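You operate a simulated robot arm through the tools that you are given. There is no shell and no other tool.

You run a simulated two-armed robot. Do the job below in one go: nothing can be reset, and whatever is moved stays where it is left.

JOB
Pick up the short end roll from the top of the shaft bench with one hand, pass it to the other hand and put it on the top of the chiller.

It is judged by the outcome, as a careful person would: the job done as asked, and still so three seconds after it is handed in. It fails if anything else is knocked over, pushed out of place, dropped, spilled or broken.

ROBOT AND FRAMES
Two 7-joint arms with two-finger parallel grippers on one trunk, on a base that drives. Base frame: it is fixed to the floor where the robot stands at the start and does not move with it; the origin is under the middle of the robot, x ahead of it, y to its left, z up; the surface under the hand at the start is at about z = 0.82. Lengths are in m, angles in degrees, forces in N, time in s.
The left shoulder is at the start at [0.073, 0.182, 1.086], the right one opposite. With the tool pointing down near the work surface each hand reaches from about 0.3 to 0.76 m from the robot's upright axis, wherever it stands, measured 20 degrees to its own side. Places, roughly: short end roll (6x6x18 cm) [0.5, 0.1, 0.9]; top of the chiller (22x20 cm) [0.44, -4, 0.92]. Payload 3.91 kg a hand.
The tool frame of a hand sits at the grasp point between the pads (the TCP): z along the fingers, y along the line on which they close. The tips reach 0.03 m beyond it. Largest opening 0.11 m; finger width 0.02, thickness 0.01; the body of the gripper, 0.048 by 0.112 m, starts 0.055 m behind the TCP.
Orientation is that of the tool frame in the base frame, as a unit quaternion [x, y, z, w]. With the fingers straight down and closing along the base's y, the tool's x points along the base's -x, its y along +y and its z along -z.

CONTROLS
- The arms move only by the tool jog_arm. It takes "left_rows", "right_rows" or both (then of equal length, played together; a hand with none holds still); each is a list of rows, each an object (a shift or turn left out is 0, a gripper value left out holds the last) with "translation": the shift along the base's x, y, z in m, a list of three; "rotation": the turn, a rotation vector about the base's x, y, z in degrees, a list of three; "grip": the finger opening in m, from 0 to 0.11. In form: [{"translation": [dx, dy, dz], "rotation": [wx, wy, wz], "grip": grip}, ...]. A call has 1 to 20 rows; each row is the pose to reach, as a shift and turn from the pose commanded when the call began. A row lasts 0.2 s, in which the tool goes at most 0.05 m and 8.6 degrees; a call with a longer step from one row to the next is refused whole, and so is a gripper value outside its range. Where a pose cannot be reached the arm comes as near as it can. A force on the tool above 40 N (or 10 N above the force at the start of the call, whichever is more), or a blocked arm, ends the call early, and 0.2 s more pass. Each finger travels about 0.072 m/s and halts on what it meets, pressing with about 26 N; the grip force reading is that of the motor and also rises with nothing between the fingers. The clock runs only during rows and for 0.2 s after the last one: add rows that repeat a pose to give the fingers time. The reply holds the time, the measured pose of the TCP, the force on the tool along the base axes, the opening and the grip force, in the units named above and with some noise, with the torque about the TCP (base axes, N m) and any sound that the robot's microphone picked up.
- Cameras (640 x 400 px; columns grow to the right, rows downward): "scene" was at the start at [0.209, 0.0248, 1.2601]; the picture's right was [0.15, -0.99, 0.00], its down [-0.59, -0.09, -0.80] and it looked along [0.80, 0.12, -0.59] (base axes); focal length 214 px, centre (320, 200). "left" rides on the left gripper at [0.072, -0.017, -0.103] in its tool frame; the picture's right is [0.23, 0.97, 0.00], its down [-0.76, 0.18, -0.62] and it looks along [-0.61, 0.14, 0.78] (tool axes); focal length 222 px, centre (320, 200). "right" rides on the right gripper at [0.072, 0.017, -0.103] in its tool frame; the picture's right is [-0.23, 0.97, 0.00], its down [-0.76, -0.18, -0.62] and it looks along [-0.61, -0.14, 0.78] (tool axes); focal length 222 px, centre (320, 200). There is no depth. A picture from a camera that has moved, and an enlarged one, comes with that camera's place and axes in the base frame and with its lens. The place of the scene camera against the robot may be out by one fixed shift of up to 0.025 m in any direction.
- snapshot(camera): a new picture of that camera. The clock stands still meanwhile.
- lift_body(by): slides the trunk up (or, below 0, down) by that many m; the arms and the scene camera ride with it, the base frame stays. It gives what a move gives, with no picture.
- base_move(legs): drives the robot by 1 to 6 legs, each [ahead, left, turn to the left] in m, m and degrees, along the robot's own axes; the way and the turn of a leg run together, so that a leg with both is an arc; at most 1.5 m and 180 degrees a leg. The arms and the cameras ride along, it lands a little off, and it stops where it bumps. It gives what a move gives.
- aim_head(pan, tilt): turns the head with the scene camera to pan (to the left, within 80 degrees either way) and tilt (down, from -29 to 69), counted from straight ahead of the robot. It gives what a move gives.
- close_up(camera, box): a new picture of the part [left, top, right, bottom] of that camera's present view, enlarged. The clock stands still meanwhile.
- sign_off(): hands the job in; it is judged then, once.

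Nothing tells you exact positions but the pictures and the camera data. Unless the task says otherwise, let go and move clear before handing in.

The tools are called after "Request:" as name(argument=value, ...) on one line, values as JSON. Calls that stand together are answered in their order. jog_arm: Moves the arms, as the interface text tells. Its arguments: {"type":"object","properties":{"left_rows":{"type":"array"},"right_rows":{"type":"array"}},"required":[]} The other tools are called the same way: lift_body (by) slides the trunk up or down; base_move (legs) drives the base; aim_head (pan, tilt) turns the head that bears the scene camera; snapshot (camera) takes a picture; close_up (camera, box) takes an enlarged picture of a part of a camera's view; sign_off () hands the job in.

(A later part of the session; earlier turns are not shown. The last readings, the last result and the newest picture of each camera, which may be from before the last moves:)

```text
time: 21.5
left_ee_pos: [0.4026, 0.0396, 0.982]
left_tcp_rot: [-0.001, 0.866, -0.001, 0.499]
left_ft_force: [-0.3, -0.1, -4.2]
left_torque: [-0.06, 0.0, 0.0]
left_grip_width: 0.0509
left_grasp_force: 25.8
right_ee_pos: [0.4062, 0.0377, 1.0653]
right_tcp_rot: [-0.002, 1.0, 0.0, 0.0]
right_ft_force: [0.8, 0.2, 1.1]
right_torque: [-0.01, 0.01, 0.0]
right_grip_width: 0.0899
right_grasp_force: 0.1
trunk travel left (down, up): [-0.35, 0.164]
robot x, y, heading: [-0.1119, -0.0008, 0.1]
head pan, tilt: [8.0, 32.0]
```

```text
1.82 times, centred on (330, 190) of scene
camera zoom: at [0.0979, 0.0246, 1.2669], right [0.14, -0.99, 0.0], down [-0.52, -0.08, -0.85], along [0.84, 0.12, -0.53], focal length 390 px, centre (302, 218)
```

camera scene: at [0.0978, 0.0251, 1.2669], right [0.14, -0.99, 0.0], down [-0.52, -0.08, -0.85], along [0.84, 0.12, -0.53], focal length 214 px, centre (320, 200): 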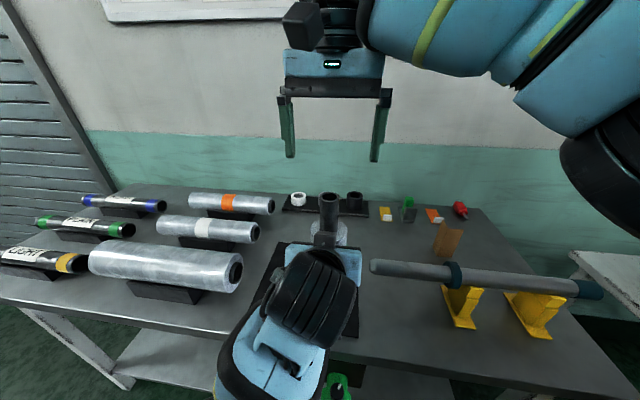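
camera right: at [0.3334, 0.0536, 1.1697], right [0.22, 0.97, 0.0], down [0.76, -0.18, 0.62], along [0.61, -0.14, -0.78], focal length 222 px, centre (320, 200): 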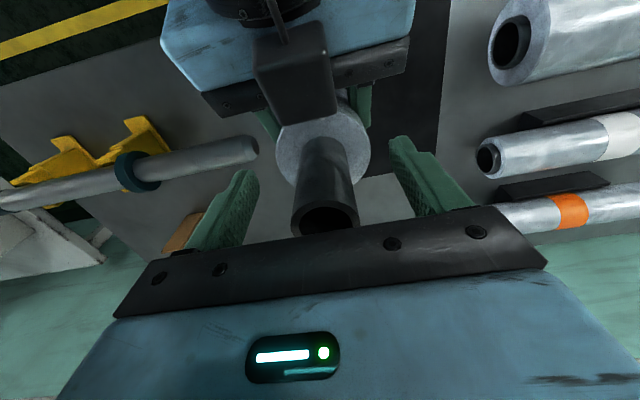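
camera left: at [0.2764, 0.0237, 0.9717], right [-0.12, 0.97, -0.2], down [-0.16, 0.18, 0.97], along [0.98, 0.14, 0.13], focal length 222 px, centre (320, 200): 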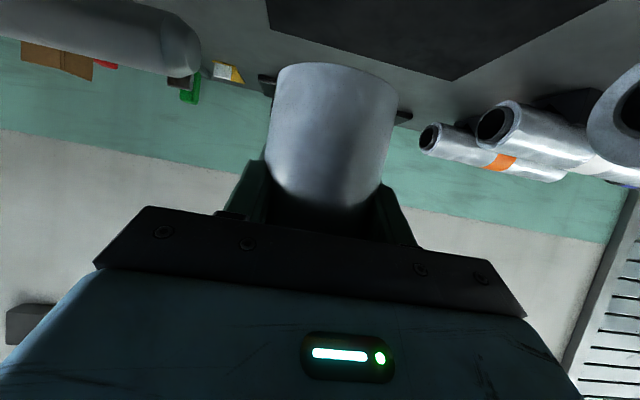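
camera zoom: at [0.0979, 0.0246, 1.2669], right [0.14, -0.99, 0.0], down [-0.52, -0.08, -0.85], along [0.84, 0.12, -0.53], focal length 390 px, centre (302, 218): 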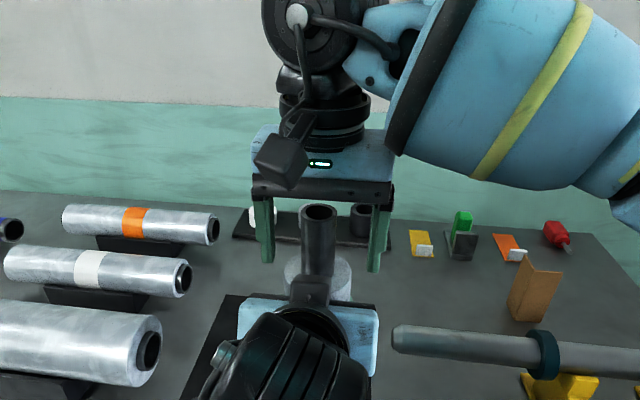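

The right fingers straddle the core with clearance above and below. I close the right hand on the core while the left keeps hold.

Request:
jog_arm(right_rows=[{"translation": [0, 0.001, 0], "grip": 0.075}, {"translation": [0, 0.001, 0], "grip": 0.06}, {"translation": [0, 0.001, 0], "grip": 0.045}, {"translation": [0, 0.001, 0], "grip": 0.035}, {"translation": [0, 0.001, 0], "grip": 0.02}, {"translation": [0, 0.001, 0], "grip": 0.015}, {"translation": [0, 0.001, 0], "grip": 0.015}, {"translation": [0, 0.001, 0], "grip": 0.015}])

Request:
snapshot(camera="right")

Request:
close_up(camera="scene", box=[240, 80, 420, 300])

```text
time: 23.3
left_ee_pos: [0.4019, 0.0385, 0.982]
left_tcp_rot: [-0.001, 0.867, -0.001, 0.499]
left_ft_force: [-2.0, -11.7, -2.9]
left_torque: [0.42, 0.09, -0.06]
left_grip_width: 0.0509
left_grasp_force: 25.7
right_ee_pos: [0.4048, 0.0392, 1.0655]
right_tcp_rot: [-0.002, 1.0, 0.001, 0.0]
right_ft_force: [2.0, 11.0, -0.7]
right_torque: [0.48, -0.18, 0.06]
right_grip_width: 0.0323
right_grasp_force: 26.0
trunk travel left (down, up): [-0.35, 0.164]
robot x, y, heading: [-0.1128, 0.0013, 0.1]
head pan, tilt: [8.0, 32.0]
```

```text
taken
camera right: at [0.3325, 0.0542, 1.1692], right [0.22, 0.97, 0.0], down [0.76, -0.18, 0.62], along [0.61, -0.14, -0.78], focal length 222 px, centre (320, 200)
```

right: 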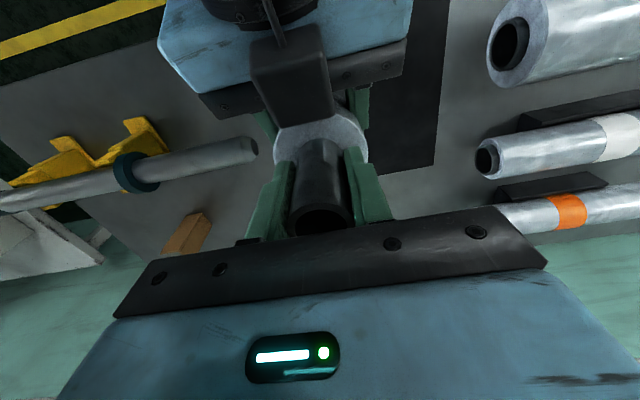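

```text
1.82 times, centred on (330, 190) of scene
camera zoom: at [0.0979, 0.0246, 1.2669], right [0.14, -0.99, 0.0], down [-0.52, -0.08, -0.85], along [0.84, 0.12, -0.53], focal length 390 px, centre (302, 218)
```

zoom: 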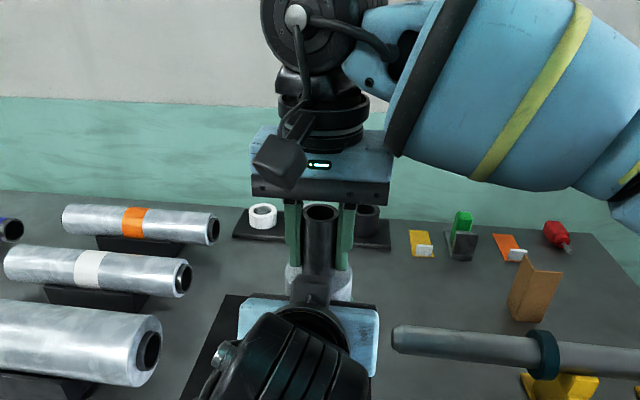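

Both hands grip firmly, with about 11 N of side load between them from a millimetre-level misalignment. I ease that by nudging the right hand in +y before the left hand lets go.

Request:
jog_arm(right_rows=[{"translation": [0, 0.0005, 0]}, {"translation": [0, 0.001, 0]}, {"translation": [0, 0.001, 0]}])

```text
time: 24.1
left_ee_pos: [0.4017, 0.0399, 0.983]
left_tcp_rot: [-0.002, 0.867, -0.001, 0.499]
left_ft_force: [2.3, -4.7, -7.1]
left_torque: [0.05, -0.16, -0.18]
left_grip_width: 0.0508
left_grasp_force: 26.0
right_ee_pos: [0.4055, 0.0399, 1.0653]
right_tcp_rot: [-0.002, 1.0, 0.001, 0.0]
right_ft_force: [-2.8, 5.2, 1.7]
right_torque: [0.41, 0.36, 0.13]
right_grip_width: 0.0322
right_grasp_force: 26.2
trunk travel left (down, up): [-0.35, 0.164]
robot x, y, heading: [-0.1161, -0.0022, 0.3]
head pan, tilt: [8.0, 32.0]
```

The load is down to about 5 N. I open the left hand and draw it back along its approach line, then to the left, while the right hand holds still.

Request:
jog_arm(left_rows=[{"translation": [0, 0, 0], "grip": 0.06}, {"translation": [0, 0, 0], "grip": 0.075}, {"translation": [0, 0, 0], "grip": 0.09}, {"translation": [0, 0, 0], "grip": 0.11}, {"translation": [0, 0, 0], "grip": 0.11}, {"translation": [0, 0, 0], "grip": 0.11}])

Request:
snapshot(camera="left")

Request:
snapshot(camera="right")

```text
time: 25.5
left_ee_pos: [0.4027, 0.0409, 0.9834]
left_tcp_rot: [-0.002, 0.867, -0.001, 0.499]
left_ft_force: [-0.2, 0.9, -0.2]
left_torque: [-0.02, -0.01, -0.04]
left_grip_width: 0.1101
left_grasp_force: 0.1
right_ee_pos: [0.406, 0.041, 1.0654]
right_tcp_rot: [-0.002, 1.0, 0.0, 0.0]
right_ft_force: [0.0, -0.1, 0.6]
right_torque: [0.01, 0.01, 0.0]
right_grip_width: 0.0324
right_grasp_force: 26.1
trunk travel left (down, up): [-0.35, 0.164]
robot x, y, heading: [-0.1109, -0.0016, 0.1]
head pan, tilt: [8.0, 32.0]
```

```text
taken
camera left: at [0.2764, 0.0234, 0.9717], right [-0.12, 0.97, -0.2], down [-0.16, 0.18, 0.97], along [0.98, 0.14, 0.13], focal length 222 px, centre (320, 200)
```

left: 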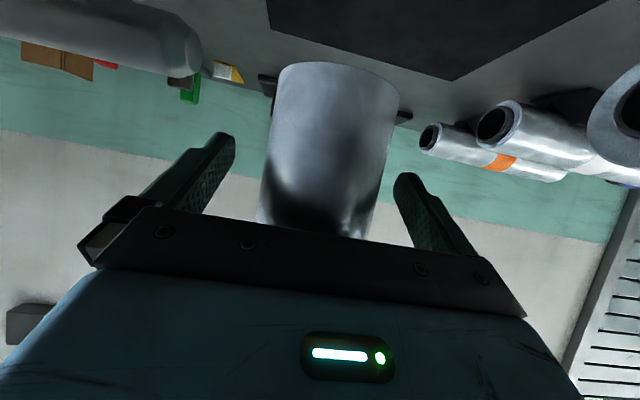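

```text
taken
camera right: at [0.333, 0.056, 1.1687], right [0.22, 0.97, 0.0], down [0.76, -0.18, 0.62], along [0.61, -0.14, -0.78], focal length 222 px, centre (320, 200)
```

right: 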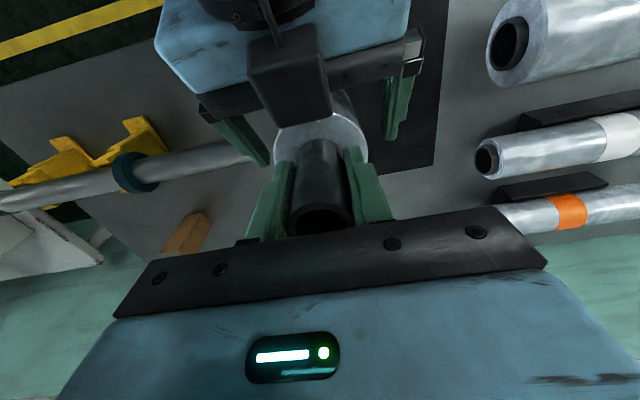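

The left hand is open and the roll stays in the right hand. Now I retreat the left hand.

Request:
jog_arm(left_rows=[{"translation": [-0.02, 0, 0.01]}, {"translation": [-0.04, 0, 0.02]}, {"translation": [-0.06, 0, 0.028]}, {"translation": [-0.08, 0, 0.03]}, {"translation": [-0.08, 0, 0.03]}])

Request:
snapshot(camera="left")

Request:
snapshot(camera="right")

Request:
snapshot(camera="scene")

```text
time: 26.7
left_ee_pos: [0.327, 0.0509, 1.0176]
left_tcp_rot: [-0.005, 0.862, 0.015, 0.508]
left_ft_force: [-0.1, 0.2, 0.7]
left_torque: [-0.01, 0.02, -0.03]
left_grip_width: 0.1101
left_grasp_force: 0.0
right_ee_pos: [0.4056, 0.0408, 1.0645]
right_tcp_rot: [-0.002, 1.0, 0.0, -0.001]
right_ft_force: [-0.4, -0.2, 0.5]
right_torque: [-0.01, 0.02, -0.03]
right_grip_width: 0.0324
right_grasp_force: 26.1
trunk travel left (down, up): [-0.35, 0.164]
robot x, y, heading: [-0.1128, -0.0034, 0.0]
head pan, tilt: [8.0, 32.0]
```

```text
taken
camera left: at [0.2007, 0.0311, 1.003], right [-0.13, 0.98, -0.18], down [-0.18, 0.15, 0.97], along [0.97, 0.16, 0.15], focal length 222 px, centre (320, 200)
```

left: 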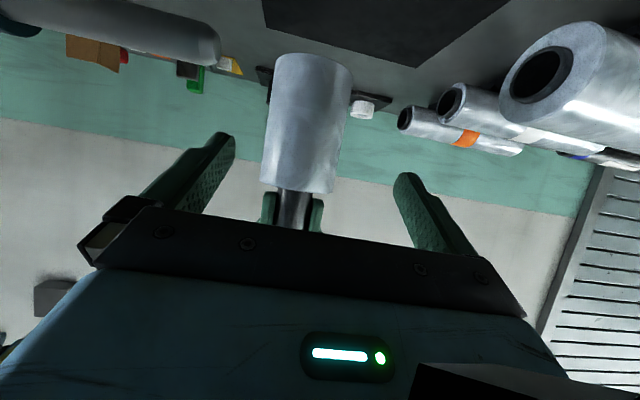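

```text
taken
camera right: at [0.3331, 0.0558, 1.1686], right [0.22, 0.97, 0.0], down [0.76, -0.18, 0.62], along [0.61, -0.14, -0.78], focal length 222 px, centre (320, 200)
```

right: 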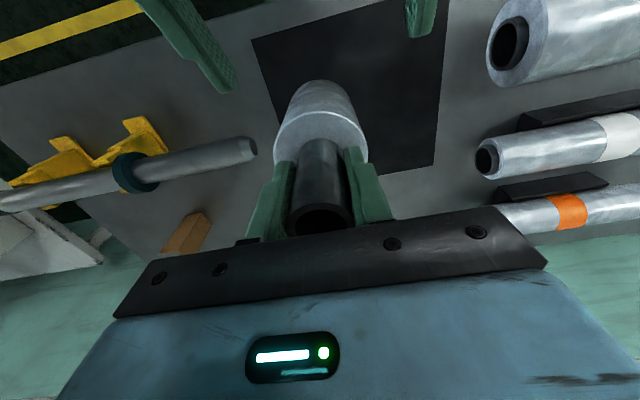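

```text
taken
camera scene: at [0.098, 0.0245, 1.2668], right [0.14, -0.99, 0.0], down [-0.52, -0.08, -0.85], along [0.84, 0.12, -0.53], focal length 214 px, centre (320, 200)
```

scene: 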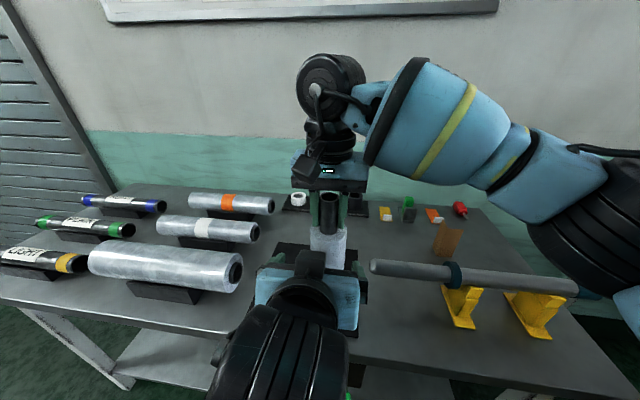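

The roll hangs cleanly from the right hand and the left hand is clear of it. I move the left hand off to the left, then straighten it to a safe carry pose.

Request:
jog_arm(left_rows=[{"translation": [-0.075, 0.03, 0.03]}, {"translation": [-0.075, 0.06, 0.03]}, {"translation": [-0.075, 0.09, 0.04]}, {"translation": [-0.075, 0.12, 0.05], "rotation": [0, 5, 0]}, {"translation": [-0.075, 0.14, 0.06], "rotation": [0, 12, 0]}, {"translation": [-0.075, 0.15, 0.07], "rotation": [0, 20, 0]}, {"translation": [-0.075, 0.15, 0.08], "rotation": [0, 28, 0]}, {"translation": [-0.08, 0.15, 0.09], "rotation": [0, 36, 0]}, {"translation": [-0.09, 0.15, 0.1], "rotation": [0, 44, 0]}, {"translation": [-0.1, 0.15, 0.11], "rotation": [0, 52, 0]}, {"translation": [-0.11, 0.15, 0.12], "rotation": [0, 60, 0]}, {"translation": [-0.11, 0.15, 0.12], "rotation": [0, 60, 0]}, {"translation": [-0.11, 0.15, 0.12], "rotation": [0, 60, 0]}])

Request:
snapshot(camera="scene")

Request:
snapshot(camera="right")

```text
refused: row 1 steps farther than a row can; nothing moved
```

```text
taken
camera scene: at [0.098, 0.0245, 1.2668], right [0.14, -0.99, 0.0], down [-0.52, -0.08, -0.85], along [0.84, 0.12, -0.53], focal length 214 px, centre (320, 200)
```

scene: 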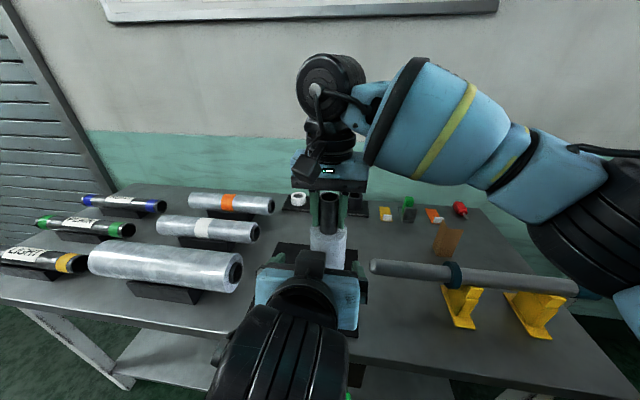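

```text
taken
camera right: at [0.3331, 0.0558, 1.1686], right [0.22, 0.97, 0.0], down [0.76, -0.18, 0.62], along [0.61, -0.14, -0.78], focal length 222 px, centre (320, 200)
```

right: 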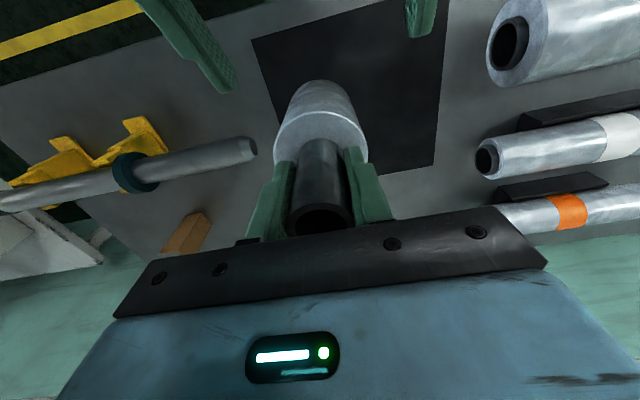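

That call was refused because I mixed in an old offset, and nothing moved. I resend it relative to the present pose.

Request:
jog_arm(left_rows=[{"translation": [0, 0.03, 0]}, {"translation": [0, 0.06, 0.01]}, {"translation": [0, 0.09, 0.02]}, {"translation": [0, 0.12, 0.03], "rotation": [0, 5, 0]}, {"translation": [0, 0.14, 0.04], "rotation": [0, 12, 0]}, {"translation": [0, 0.15, 0.05], "rotation": [0, 20, 0]}, {"translation": [0, 0.15, 0.06], "rotation": [0, 28, 0]}, {"translation": [-0.01, 0.15, 0.07], "rotation": [0, 36, 0]}, {"translation": [-0.02, 0.15, 0.08], "rotation": [0, 44, 0]}, {"translation": [-0.03, 0.15, 0.09], "rotation": [0, 52, 0]}, {"translation": [-0.04, 0.15, 0.1], "rotation": [0, 60, 0]}, {"translation": [-0.04, 0.15, 0.1], "rotation": [0, 60, 0]}, {"translation": [-0.04, 0.15, 0.1], "rotation": [0, 60, 0]}])

Request:
snapshot(camera="scene")

Request:
snapshot(camera="right")

```text
time: 28.3
left_ee_pos: [0.4054, 0.2005, 0.9287]
left_tcp_rot: [0.006, 0.946, 0.045, 0.321]
left_ft_force: [-0.7, -16.5, 23.2]
left_torque: [1.14, -0.22, -0.12]
left_grip_width: 0.1028
left_grasp_force: 0.2
left hand out of reach, approached as far as the arm can: row 2, 3, 4, 5, 6, 7
right_ee_pos: [0.4046, 0.0388, 1.0654]
right_tcp_rot: [-0.001, 1.0, 0.0, -0.001]
right_ft_force: [-0.6, 0.2, -3.6]
right_torque: [-0.03, 0.03, -0.01]
right_grip_width: 0.0323
right_grasp_force: 25.7
trunk travel left (down, up): [-0.35, 0.164]
robot x, y, heading: [-0.1119, 0.0001, 0.1]
head pan, tilt: [8.0, 32.0]
stopped in row 7 (left hand): the force on the tool passed its limit at 69 N (the readings are from after the stop); the commanded pose is now the measured one
```

```text
taken
camera scene: at [0.0966, 0.0225, 1.2671], right [0.14, -0.99, 0.0], down [-0.52, -0.07, -0.85], along [0.84, 0.12, -0.53], focal length 214 px, centre (320, 200)
```

scene: 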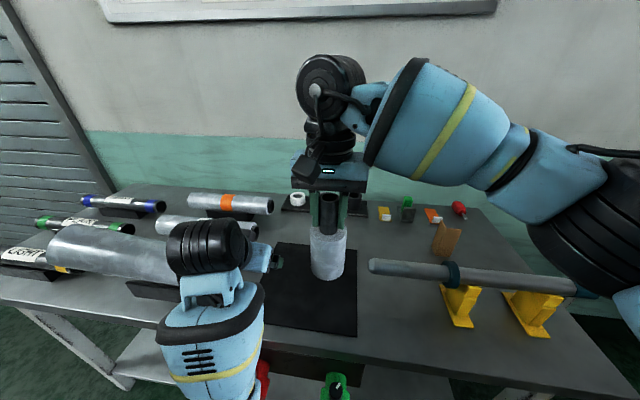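

```text
taken
camera right: at [0.3319, 0.0536, 1.1686], right [0.23, 0.97, 0.0], down [0.76, -0.18, 0.62], along [0.61, -0.14, -0.78], focal length 222 px, centre (320, 200)
```

right: 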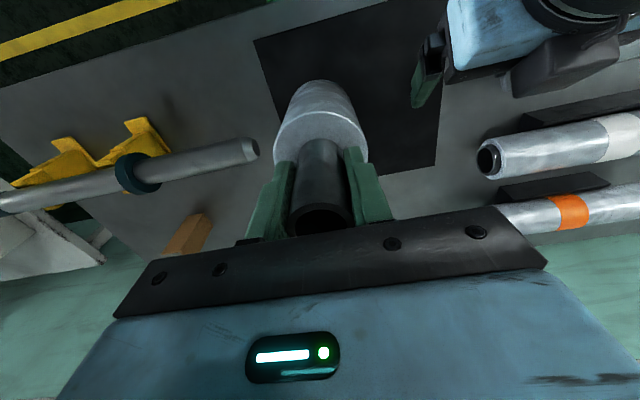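

The left arm could not hold that path near its reach limit. It dipped and touched the large film roll on the bench (the call stopped at 69 N), and that roll looks shifted. I look carefully before moving anything.

Request:
snapshot(camera="left")

Request:
close_up(camera="scene", box=[0, 180, 300, 360])

Request:
close_up(camera="right", box=[380, 0, 640, 240])

```text
taken
camera left: at [0.2852, 0.1782, 0.9645], right [-0.2, 0.98, -0.05], down [0.22, 0.09, 0.97], along [0.95, 0.18, -0.24], focal length 222 px, centre (320, 200)
```

left: 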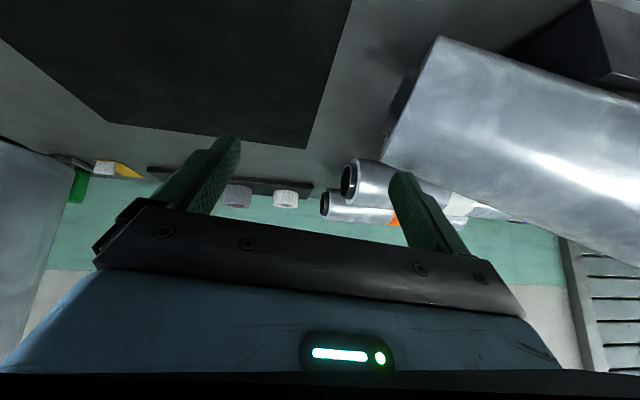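

```text
2.13 times, centred on (150, 270) of scene
camera zoom: at [0.0966, 0.0225, 1.2671], right [0.14, -0.99, 0.0], down [-0.52, -0.07, -0.85], along [0.84, 0.12, -0.53], focal length 458 px, centre (683, 51)
```

zoom: 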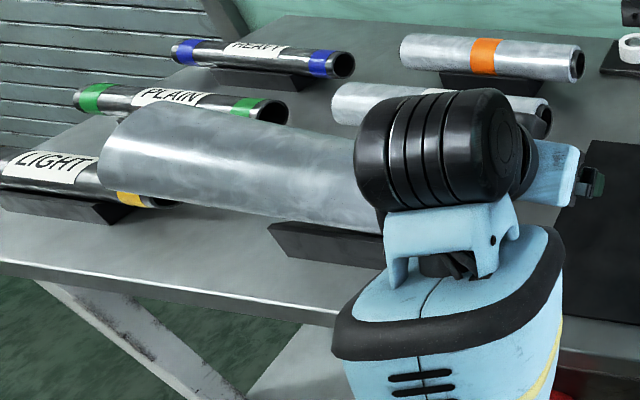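

```text
1.67 times, centred on (510, 120) of right
camera zoom: at [0.3319, 0.0536, 1.1686], right [0.23, 0.97, 0.0], down [0.76, -0.18, 0.62], along [0.61, -0.14, -0.78], focal length 370 px, centre (3, 333)
```

zoom: 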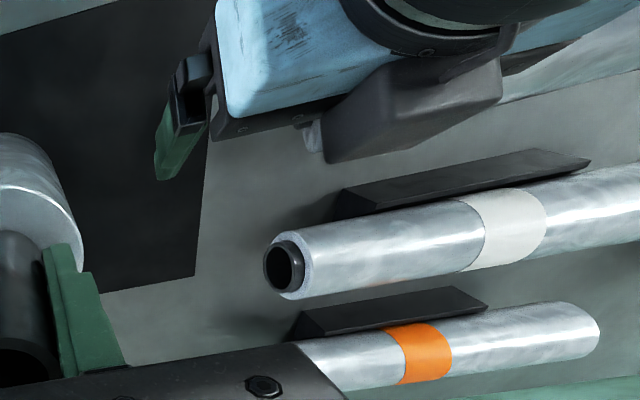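

The left fingertip seems to be pressing down on the near end of the large film roll, tilting its far end up off the cradle. I zoom in to confirm what is touching before easing off.

Request:
close_up(camera="left", box=[340, 20, 640, 280])

Request:
aim_head(pan=45, tilt=35)

Request:
snapshot(camera="scene")

```text
1.54 times, centred on (490, 150) of left
camera zoom: at [0.2852, 0.1782, 0.9645], right [-0.2, 0.98, -0.05], down [0.22, 0.09, 0.97], along [0.95, 0.18, -0.24], focal length 342 px, centre (58, 277)
```

zoom: 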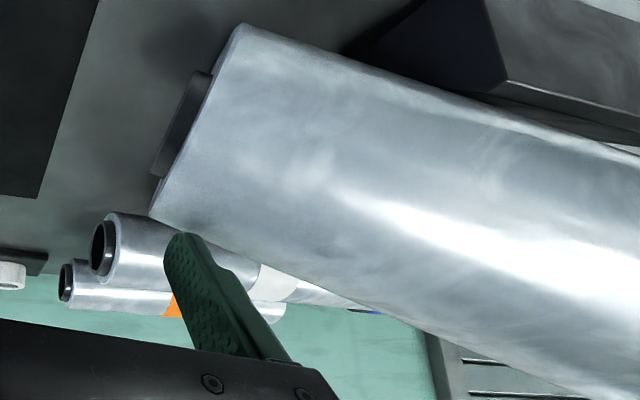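

```text
time: 29.4
left_ee_pos: [0.4049, 0.1996, 0.9289]
left_tcp_rot: [0.004, 0.946, 0.048, 0.321]
left_ft_force: [10.1, -16.7, 35.2]
left_torque: [1.83, -0.56, -0.78]
left_grip_width: 0.1032
left_grasp_force: 0.1
right_ee_pos: [0.4056, 0.0379, 1.065]
right_tcp_rot: [-0.001, 1.0, 0.002, 0.0]
right_ft_force: [-0.7, 0.2, -4.5]
right_torque: [0.04, -0.01, -0.01]
right_grip_width: 0.0321
right_grasp_force: 26.2
trunk travel left (down, up): [-0.35, 0.164]
robot x, y, heading: [-0.1123, -0.0034, 0.2]
head pan, tilt: [45.0, 35.0]
```

```text
taken
camera scene: at [0.0698, 0.0703, 1.2627], right [0.71, -0.71, 0.0], down [-0.4, -0.4, -0.82], along [0.58, 0.58, -0.57], focal length 214 px, centre (320, 200)
```

scene: 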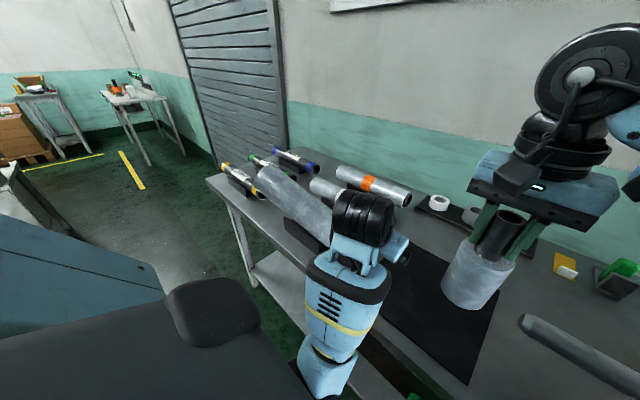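

Request:
close_up(camera="scene", box=[200, 130, 440, 290])

```text
2.50 times, centred on (320, 210) of scene
camera zoom: at [0.0698, 0.0703, 1.2627], right [0.71, -0.71, 0.0], down [-0.4, -0.4, -0.82], along [0.58, 0.58, -0.57], focal length 536 px, centre (320, 175)
```

zoom: 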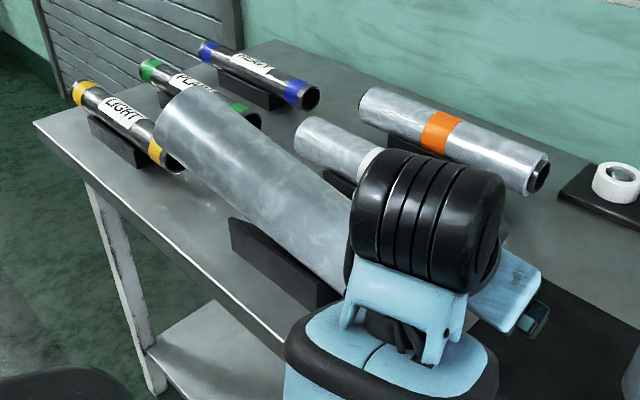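

The fingertip is on top of the roll's near end, pushing it down, so easing the hand straight up should let the roll settle back into its cradle. I go up in small slow steps.

Request:
jog_arm(left_rows=[{"translation": [0, 0, 0.003]}, {"translation": [0, 0, 0.006]}, {"translation": [0, 0, 0.009]}, {"translation": [0, 0, 0.012]}, {"translation": [0, 0, 0.012]}])

Request:
close_up(camera="scene", box=[200, 130, 440, 290])

Request:
close_up(camera="left", box=[340, 20, 640, 280])

```text
time: 30.6
left_ee_pos: [0.4045, 0.2091, 0.9366]
left_tcp_rot: [0.007, 0.946, 0.067, 0.318]
left_ft_force: [3.4, -21.6, 32.5]
left_torque: [1.42, -0.26, -0.7]
left_grip_width: 0.1009
left_grasp_force: 0.1
right_ee_pos: [0.4047, 0.0369, 1.0671]
right_tcp_rot: [-0.001, 1.0, 0.002, 0.001]
right_ft_force: [-0.4, -0.1, -3.6]
right_torque: [-0.01, 0.0, 0.01]
right_grip_width: 0.0323
right_grasp_force: 26.3
trunk travel left (down, up): [-0.35, 0.164]
robot x, y, heading: [-0.1142, -0.0041, 0.1]
head pan, tilt: [45.0, 35.0]
```

```text
2.50 times, centred on (320, 210) of scene
camera zoom: at [0.0691, 0.0698, 1.2628], right [0.71, -0.71, 0.0], down [-0.4, -0.4, -0.82], along [0.58, 0.58, -0.57], focal length 536 px, centre (320, 175)
```

zoom: 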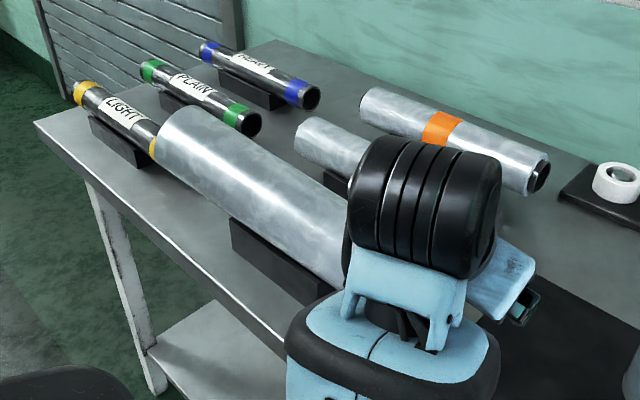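

```text
1.54 times, centred on (490, 150) of left
camera zoom: at [0.2845, 0.1844, 0.9724], right [-0.21, 0.98, -0.01], down [0.23, 0.06, 0.97], along [0.95, 0.2, -0.23], focal length 342 px, centre (58, 277)
```

zoom: 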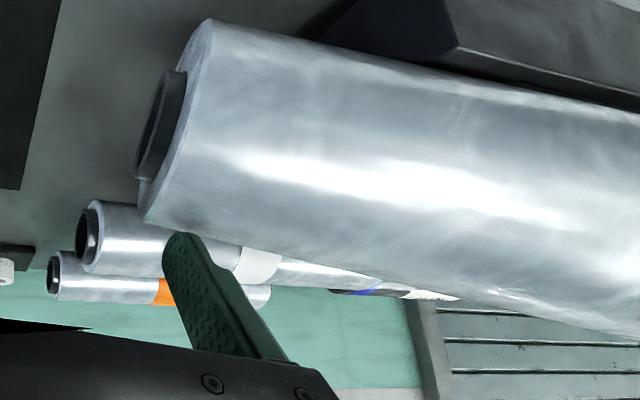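

The roll is coming back down toward its cradle. The contact pushes up and to the right on my finger, so I keep easing off in that direction (up and −y).

Request:
jog_arm(left_rows=[{"translation": [0, -0.002, 0.003]}, {"translation": [0, -0.004, 0.006]}, {"translation": [0, -0.006, 0.009]}, {"translation": [0, -0.008, 0.012]}, {"translation": [0, -0.01, 0.015]}, {"translation": [0, -0.01, 0.015]}])

Request:
close_up(camera="scene", box=[200, 130, 440, 290])

Request:
close_up(camera="left", box=[340, 20, 640, 280])

```text
time: 31.9
left_ee_pos: [0.4096, 0.218, 0.943]
left_tcp_rot: [-0.004, 0.945, 0.081, 0.317]
left_ft_force: [5.1, 1.9, 11.4]
left_torque: [0.71, -0.39, -0.6]
left_grip_width: 0.11
left_grasp_force: 0.0
left hand out of reach, approached as far as the arm can: row 4, 5, 6
right_ee_pos: [0.4061, 0.0392, 1.0652]
right_tcp_rot: [0.0, 1.0, 0.0, -0.001]
right_ft_force: [-1.0, 0.8, -4.7]
right_torque: [-0.02, 0.05, 0.0]
right_grip_width: 0.0322
right_grasp_force: 25.7
trunk travel left (down, up): [-0.35, 0.164]
robot x, y, heading: [-0.1117, -0.0008, 0.5]
head pan, tilt: [45.0, 35.0]
```

```text
2.50 times, centred on (320, 210) of scene
camera zoom: at [0.0707, 0.0735, 1.2623], right [0.71, -0.71, 0.0], down [-0.4, -0.41, -0.82], along [0.58, 0.58, -0.57], focal length 536 px, centre (320, 175)
```

zoom: 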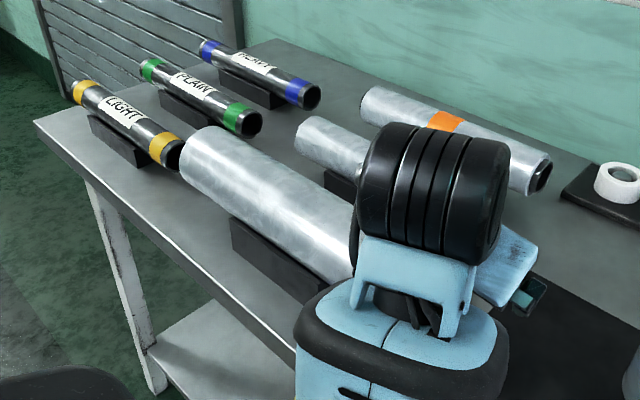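

```text
1.54 times, centred on (490, 150) of left
camera zoom: at [0.2907, 0.1882, 0.9787], right [-0.24, 0.97, 0.01], down [0.23, 0.04, 0.97], along [0.94, 0.24, -0.23], focal length 342 px, centre (58, 277)
```

zoom: 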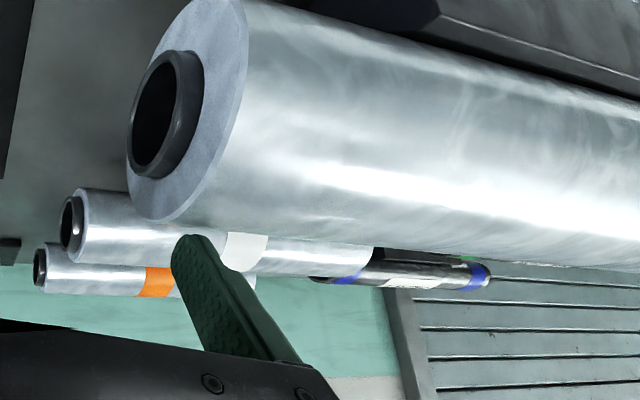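

The large roll has settled back level in its cradle and my finger's opening is back to normal. The arm is near a fold limit, so rather than jog it I raise the whole trunk, which lifts both hands straight up and clear.

Request:
lift_body(by=0.06)

Request:
close_up(camera="scene", box=[200, 130, 440, 290])

Request:
snapshot(camera="left")

Request:
snapshot(camera="scene")

```text
time: 33.0
left_ee_pos: [0.4132, 0.2165, 1.0141]
left_tcp_rot: [-0.011, 0.944, 0.073, 0.323]
left_ft_force: [-0.6, 0.7, 0.4]
left_torque: [-0.02, 0.01, -0.01]
left_grip_width: 0.1103
left_grasp_force: 0.0
right_ee_pos: [0.4069, 0.0394, 1.1243]
right_tcp_rot: [-0.001, 1.0, -0.001, -0.001]
right_ft_force: [-0.2, -0.1, -4.0]
right_torque: [-0.01, -0.01, -0.02]
right_grip_width: 0.0324
right_grasp_force: 25.7
trunk travel left (down, up): [-0.41, 0.104]
robot x, y, heading: [-0.1144, -0.0014, 0.0]
head pan, tilt: [45.0, 35.0]
```

```text
2.50 times, centred on (320, 210) of scene
camera zoom: at [0.049, 0.0736, 1.3281], right [0.71, -0.71, 0.0], down [-0.41, -0.41, -0.82], along [0.58, 0.58, -0.57], focal length 536 px, centre (320, 175)
```

zoom: 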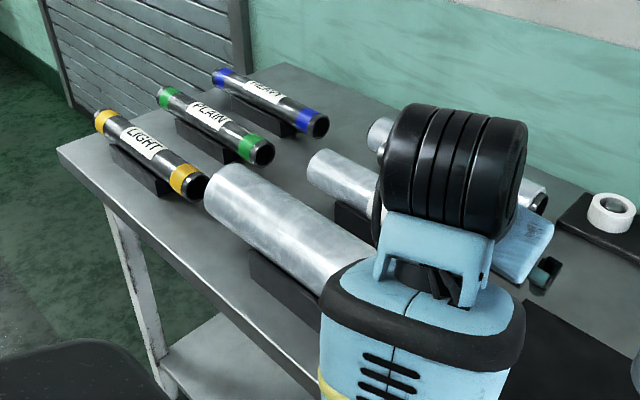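

```text
taken
camera left: at [0.2938, 0.1884, 1.0468], right [-0.24, 0.97, -0.01], down [0.21, 0.07, 0.98], along [0.95, 0.24, -0.22], focal length 222 px, centre (320, 200)
```

left: 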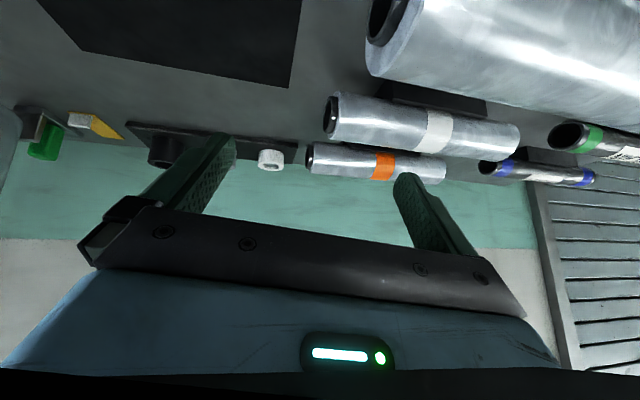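

```text
taken
camera scene: at [0.049, 0.0736, 1.3281], right [0.71, -0.71, 0.0], down [-0.41, -0.41, -0.82], along [0.58, 0.58, -0.57], focal length 214 px, centre (320, 200)
```

scene: 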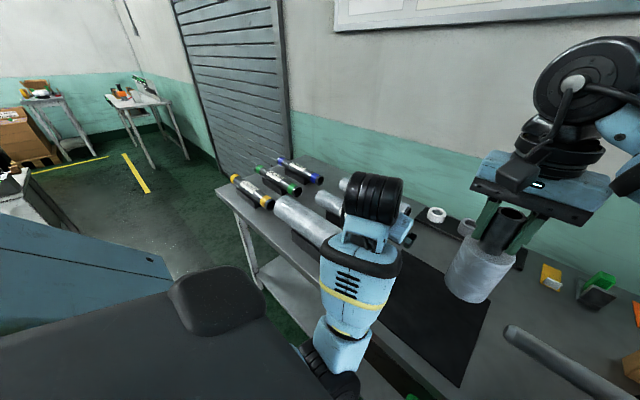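

The left hand is free with no contact force, and the big roll lies level again. I move the left hand up in small checked steps back toward fingers-down.

Request:
jog_arm(left_rows=[{"translation": [0, 0, 0.015], "rotation": [-1.1, 5, -0.2]}, {"translation": [0, 0, 0.03], "rotation": [-2.2, 10, -0.4]}, {"translation": [0, 0, 0.045], "rotation": [-3.3, 15, -0.5]}, {"translation": [0, 0, 0.045], "rotation": [-3.3, 15, -0.5]}])

Request:
snapshot(camera="scene")

```text
time: 34.0
left_ee_pos: [0.4807, 0.2313, 0.9854]
left_tcp_rot: [-0.007, 0.982, 0.034, 0.185]
left_ft_force: [-1.0, 0.5, -0.6]
left_torque: [-0.04, 0.02, 0.0]
left_grip_width: 0.1099
left_grasp_force: 0.2
left hand out of reach, approached as far as the arm can: row 1, 2, 3, 4
right_ee_pos: [0.4062, 0.0398, 1.1252]
right_tcp_rot: [0.0, 1.0, 0.0, 0.0]
right_ft_force: [-0.4, -0.6, -3.5]
right_torque: [0.01, 0.04, 0.0]
right_grip_width: 0.0323
right_grasp_force: 26.0
trunk travel left (down, up): [-0.41, 0.104]
robot x, y, heading: [-0.114, -0.0034, 0.1]
head pan, tilt: [45.0, 35.0]
```

```text
taken
camera scene: at [0.0483, 0.0735, 1.3282], right [0.71, -0.71, 0.0], down [-0.4, -0.41, -0.82], along [0.58, 0.58, -0.57], focal length 214 px, centre (320, 200)
```

scene: 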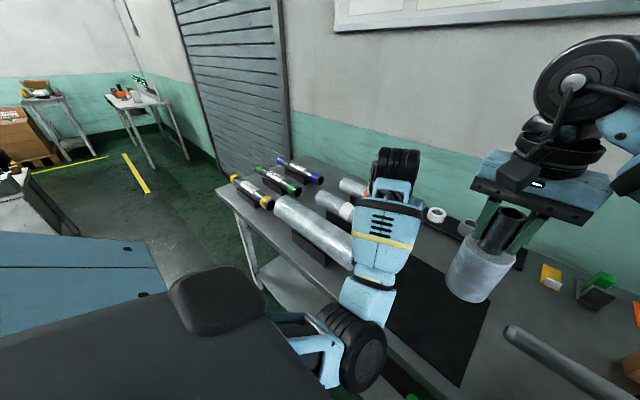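

The left arm is stuck near a joint limit in its folded shape and drifts forward rather than up, though it touches nothing. I raise the trunk further, which lifts both hands vertically, and then back away from the bench into free space to sort the arm out there.

Request:
lift_body(by=0.1)

Request:
snapshot(camera="scene")

Request:
snapshot(camera="left")

Request:
snapshot(camera="right")

```text
time: 35.3
left_ee_pos: [0.4794, 0.2082, 1.0814]
left_tcp_rot: [0.004, 0.982, 0.017, 0.186]
left_ft_force: [0.3, 0.0, 0.8]
left_torque: [-0.03, -0.01, 0.04]
left_grip_width: 0.1098
left_grasp_force: 0.1
right_ee_pos: [0.4076, 0.0401, 1.223]
right_tcp_rot: [-0.001, 1.0, 0.0, -0.001]
right_ft_force: [0.4, -0.6, -4.5]
right_torque: [0.04, 0.01, -0.03]
right_grip_width: 0.0323
right_grasp_force: 25.6
trunk travel left (down, up): [-0.51, 0.004]
robot x, y, heading: [-0.1124, -0.0018, 0.0]
head pan, tilt: [45.0, 35.0]
```

```text
taken
camera scene: at [-0.0446, 0.0734, 1.4461], right [0.71, -0.71, 0.0], down [-0.41, -0.41, -0.82], along [0.58, 0.58, -0.57], focal length 214 px, centre (320, 200)
```

scene: 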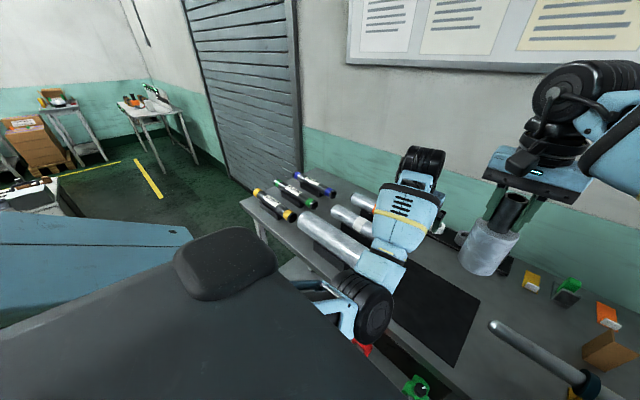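

```text
taken
camera left: at [0.3745, 0.1888, 1.1509], right [-0.21, 0.98, -0.05], down [0.48, 0.15, 0.86], along [0.85, 0.16, -0.5], focal length 222 px, centre (320, 200)
```

left: 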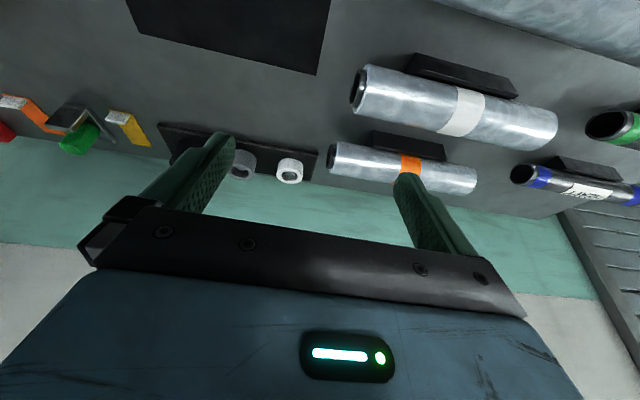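

```text
taken
camera right: at [0.3342, 0.0549, 1.3267], right [0.23, 0.97, 0.0], down [0.76, -0.18, 0.62], along [0.6, -0.14, -0.78], focal length 222 px, centre (320, 200)
```

right: 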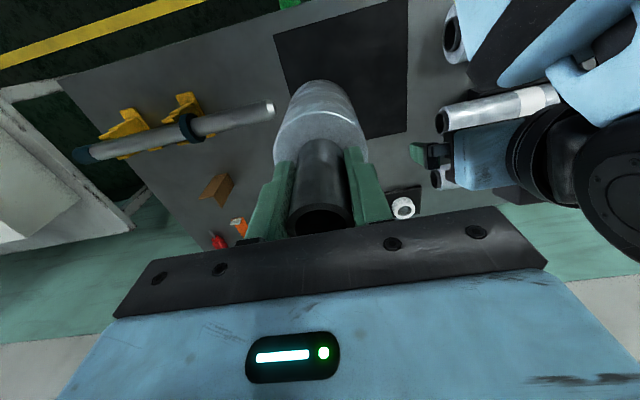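

Both hands are now well above everything on the bench. I back away from it.

Request:
base_move(legs=[[-0.4, 0, 0]])

Request:
aim_head(pan=15, tilt=30)

Request:
snapshot(camera="scene")

```text
time: 37.7
left_ee_pos: [0.0942, 0.203, 1.0833]
left_tcp_rot: [0.009, 0.982, 0.015, 0.188]
left_ft_force: [-0.3, -0.7, 0.1]
left_torque: [-0.01, -0.02, 0.0]
left_grip_width: 0.1102
left_grasp_force: 0.0
right_ee_pos: [0.02, 0.0345, 1.2246]
right_tcp_rot: [0.005, 1.0, 0.0, -0.001]
right_ft_force: [0.0, 0.4, -4.6]
right_torque: [-0.02, 0.02, 0.01]
right_grip_width: 0.0323
right_grasp_force: 26.2
trunk travel left (down, up): [-0.51, 0.004]
robot x, y, heading: [-0.499, 0.0017, -0.6]
head pan, tilt: [45.0, 35.0]
```

```text
time: 38.7
left_ee_pos: [0.095, 0.2036, 1.0844]
left_tcp_rot: [0.008, 0.982, 0.016, 0.188]
left_ft_force: [0.0, 0.0, 0.0]
left_torque: [0.0, 0.01, 0.02]
left_grip_width: 0.1099
left_grasp_force: 0.1
right_ee_pos: [0.019, 0.0347, 1.2246]
right_tcp_rot: [0.005, 1.0, 0.0, -0.001]
right_ft_force: [-0.4, 0.4, -4.0]
right_torque: [-0.01, -0.02, 0.02]
right_grip_width: 0.0323
right_grasp_force: 25.6
trunk travel left (down, up): [-0.51, 0.004]
robot x, y, heading: [-0.5025, 0.0016, -0.4]
head pan, tilt: [15.0, 30.0]
```

```text
taken
camera scene: at [-0.4074, 0.035, 1.4541], right [0.25, -0.97, 0.0], down [-0.48, -0.12, -0.87], along [0.84, 0.22, -0.5], focal length 214 px, centre (320, 200)
```

scene: 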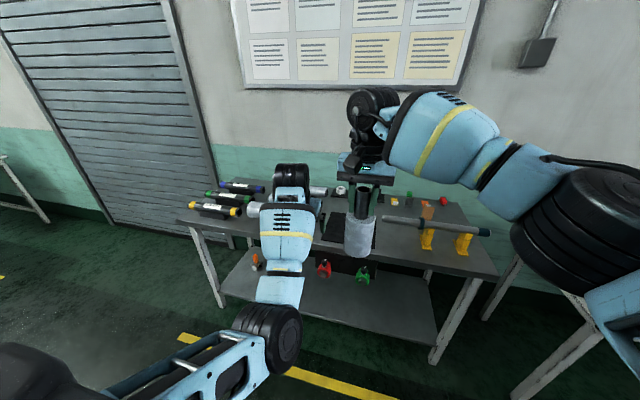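

I'm in free space now and the roll is still steady in the right hand. I try raising the left hand straight up to unfold it.

Request:
jog_arm(left_rows=[{"translation": [0, 0, 0.02]}, {"translation": [0, 0, 0.04]}, {"translation": [0, 0, 0.06]}, {"translation": [0, 0, 0.08]}, {"translation": [0, 0, 0.08]}])

Request:
snapshot(camera="scene")

```text
time: 39.9
left_ee_pos: [0.0952, 0.2044, 1.1644]
left_tcp_rot: [0.009, 0.982, 0.016, 0.188]
left_ft_force: [-0.6, 0.2, 0.0]
left_torque: [-0.01, 0.01, -0.01]
left_grip_width: 0.1098
left_grasp_force: 0.0
right_ee_pos: [0.0203, 0.0357, 1.2253]
right_tcp_rot: [0.005, 1.0, 0.0, 0.0]
right_ft_force: [0.4, 0.6, -3.6]
right_torque: [0.0, 0.0, 0.01]
right_grip_width: 0.0323
right_grasp_force: 26.3
trunk travel left (down, up): [-0.51, 0.004]
robot x, y, heading: [-0.5, -0.0006, -0.5]
head pan, tilt: [15.0, 30.0]
```

```text
taken
camera scene: at [-0.4073, 0.0353, 1.4541], right [0.25, -0.97, 0.0], down [-0.48, -0.12, -0.87], along [0.84, 0.22, -0.5], focal length 214 px, centre (320, 200)
```

scene: 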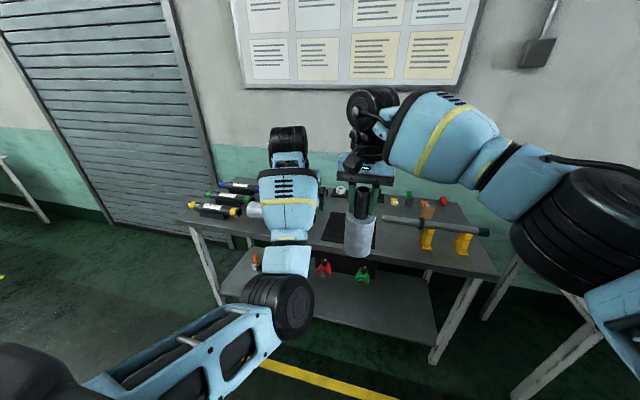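

That worked exactly. I continue up and back while straightening to fingers-down.

Request:
jog_arm(left_rows=[{"translation": [-0.01, 0, 0.02], "rotation": [-0.5, 4, 0]}, {"translation": [-0.02, 0.005, 0.04], "rotation": [-0.8, 8, 0]}, {"translation": [-0.03, 0.01, 0.06], "rotation": [-1.2, 12, 0]}, {"translation": [-0.05, 0.015, 0.08], "rotation": [-1.6, 16, 0]}, {"translation": [-0.07, 0.02, 0.09], "rotation": [-1.9, 20, 0]}, {"translation": [-0.09, 0.025, 0.1], "rotation": [-1.9, 21.6, 0]}, {"translation": [-0.09, 0.025, 0.1], "rotation": [-1.9, 21.6, 0]}])

Request:
aim_head(pan=20, tilt=30)

Request:
snapshot(camera="scene")

```text
time: 41.5
left_ee_pos: [0.083, 0.2535, 1.2585]
left_tcp_rot: [-0.006, 1.0, -0.003, 0.0]
left_ft_force: [-0.8, -0.1, -0.2]
left_torque: [0.03, 0.0, -0.01]
left_grip_width: 0.1099
left_grasp_force: 0.0
left hand out of reach, approached as far as the arm can: row 1, 2, 3, 4, 5, 6, 7
right_ee_pos: [0.0182, 0.0345, 1.2237]
right_tcp_rot: [0.005, 1.0, 0.0, 0.0]
right_ft_force: [-0.1, 1.1, -3.5]
right_torque: [-0.02, 0.01, 0.03]
right_grip_width: 0.0324
right_grasp_force: 25.9
trunk travel left (down, up): [-0.51, 0.004]
robot x, y, heading: [-0.4999, 0.0022, -0.4]
head pan, tilt: [15.0, 30.0]
```

```text
time: 42.1
left_ee_pos: [0.0824, 0.2526, 1.2615]
left_tcp_rot: [-0.006, 1.0, -0.005, 0.003]
left_ft_force: [0.4, -0.3, 0.6]
left_torque: [-0.02, 0.01, 0.01]
left_grip_width: 0.1097
left_grasp_force: 0.0
right_ee_pos: [0.0192, 0.0353, 1.2236]
right_tcp_rot: [0.005, 1.0, 0.001, 0.0]
right_ft_force: [-0.6, -0.1, -3.9]
right_torque: [0.02, 0.0, 0.0]
right_grip_width: 0.0324
right_grasp_force: 26.0
trunk travel left (down, up): [-0.51, 0.004]
robot x, y, heading: [-0.502, 0.0029, -0.5]
head pan, tilt: [20.0, 30.0]
```

```text
taken
camera scene: at [-0.4099, 0.0424, 1.4541], right [0.33, -0.94, 0.0], down [-0.47, -0.17, -0.87], along [0.82, 0.29, -0.5], focal length 214 px, centre (320, 200)
```

scene: 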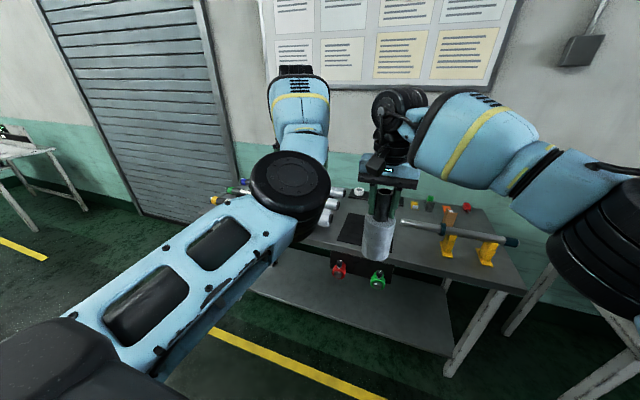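

The left hand is upright and clear. I check the bench with the left wrist camera to see whether the big roll is back in its place.

Request:
snapshot(camera="left")

Request:
close_up(camera="left", box=[300, 60, 600, 260])

```text
taken
camera left: at [0.0094, 0.2362, 1.3642], right [-0.24, 0.97, -0.01], down [0.76, 0.19, 0.63], along [0.61, 0.14, -0.78], focal length 222 px, centre (320, 200)
```

left: 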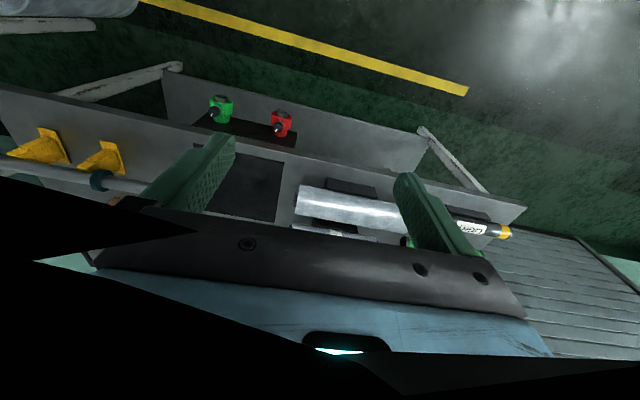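

```text
2.00 times, centred on (450, 160) of left
camera zoom: at [0.0094, 0.2362, 1.3642], right [-0.24, 0.97, -0.01], down [0.76, 0.19, 0.63], along [0.61, 0.14, -0.78], focal length 444 px, centre (60, 280)
```

zoom: 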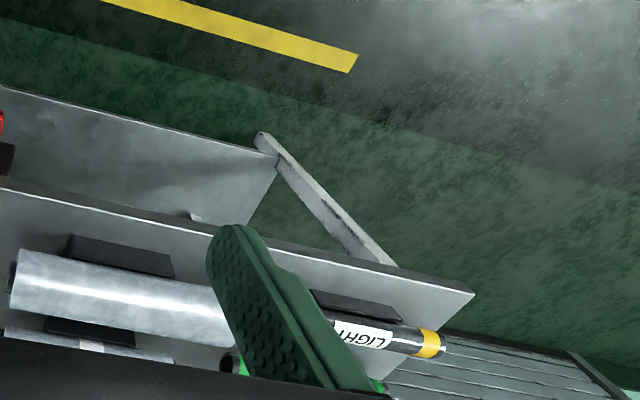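

The big roll lies level on its cradle. I swing the left hand further left so the head camera can check its exact place against the earlier pictures.

Request:
jog_arm(left_rows=[{"translation": [0, 0.04, 0]}, {"translation": [0, 0.08, 0]}, {"translation": [0, 0.12, 0]}, {"translation": [0, 0.16, 0]}, {"translation": [0, 0.2, 0]}, {"translation": [0, 0.24, 0]}, {"translation": [0, 0.24, 0]}])

Request:
snapshot(camera="scene")

Request:
snapshot(camera="left")

```text
time: 43.7
left_ee_pos: [0.0784, 0.4733, 1.2645]
left_tcp_rot: [0.009, 1.0, -0.001, 0.001]
left_ft_force: [-0.5, -0.7, -0.7]
left_torque: [0.0, -0.04, -0.02]
left_grip_width: 0.1099
left_grasp_force: 0.1
right_ee_pos: [0.0194, 0.0337, 1.2246]
right_tcp_rot: [0.005, 1.0, 0.001, -0.001]
right_ft_force: [0.1, -0.3, -4.4]
right_torque: [-0.02, -0.02, -0.01]
right_grip_width: 0.0326
right_grasp_force: 25.8
trunk travel left (down, up): [-0.51, 0.004]
robot x, y, heading: [-0.502, -0.0029, -0.6]
head pan, tilt: [20.0, 30.0]
```

```text
taken
camera scene: at [-0.4094, 0.0409, 1.4541], right [0.33, -0.94, 0.0], down [-0.47, -0.17, -0.87], along [0.82, 0.29, -0.5], focal length 214 px, centre (320, 200)
```

scene: 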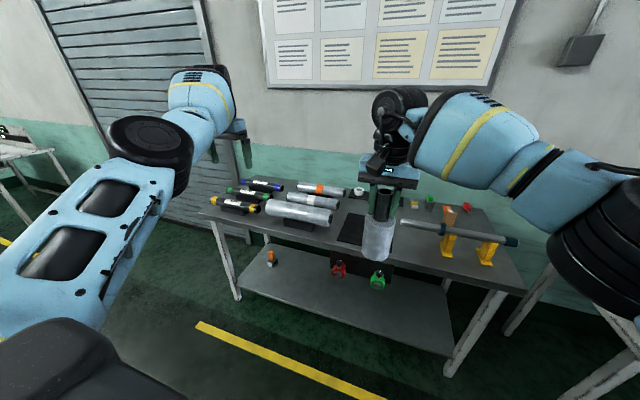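

```text
taken
camera left: at [0.0053, 0.4583, 1.3679], right [-0.21, 0.98, 0.0], down [0.76, 0.17, 0.62], along [0.61, 0.13, -0.78], focal length 222 px, centre (320, 200)
```

left: 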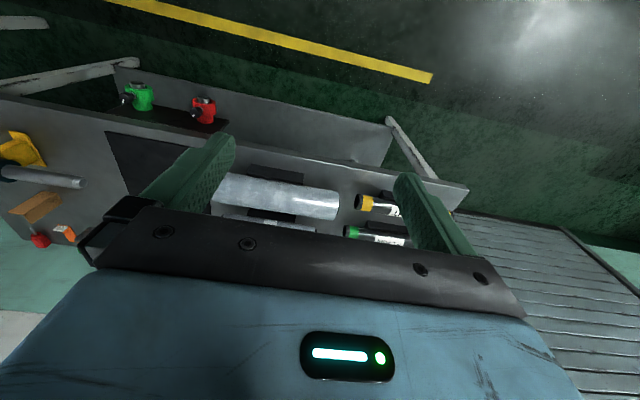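

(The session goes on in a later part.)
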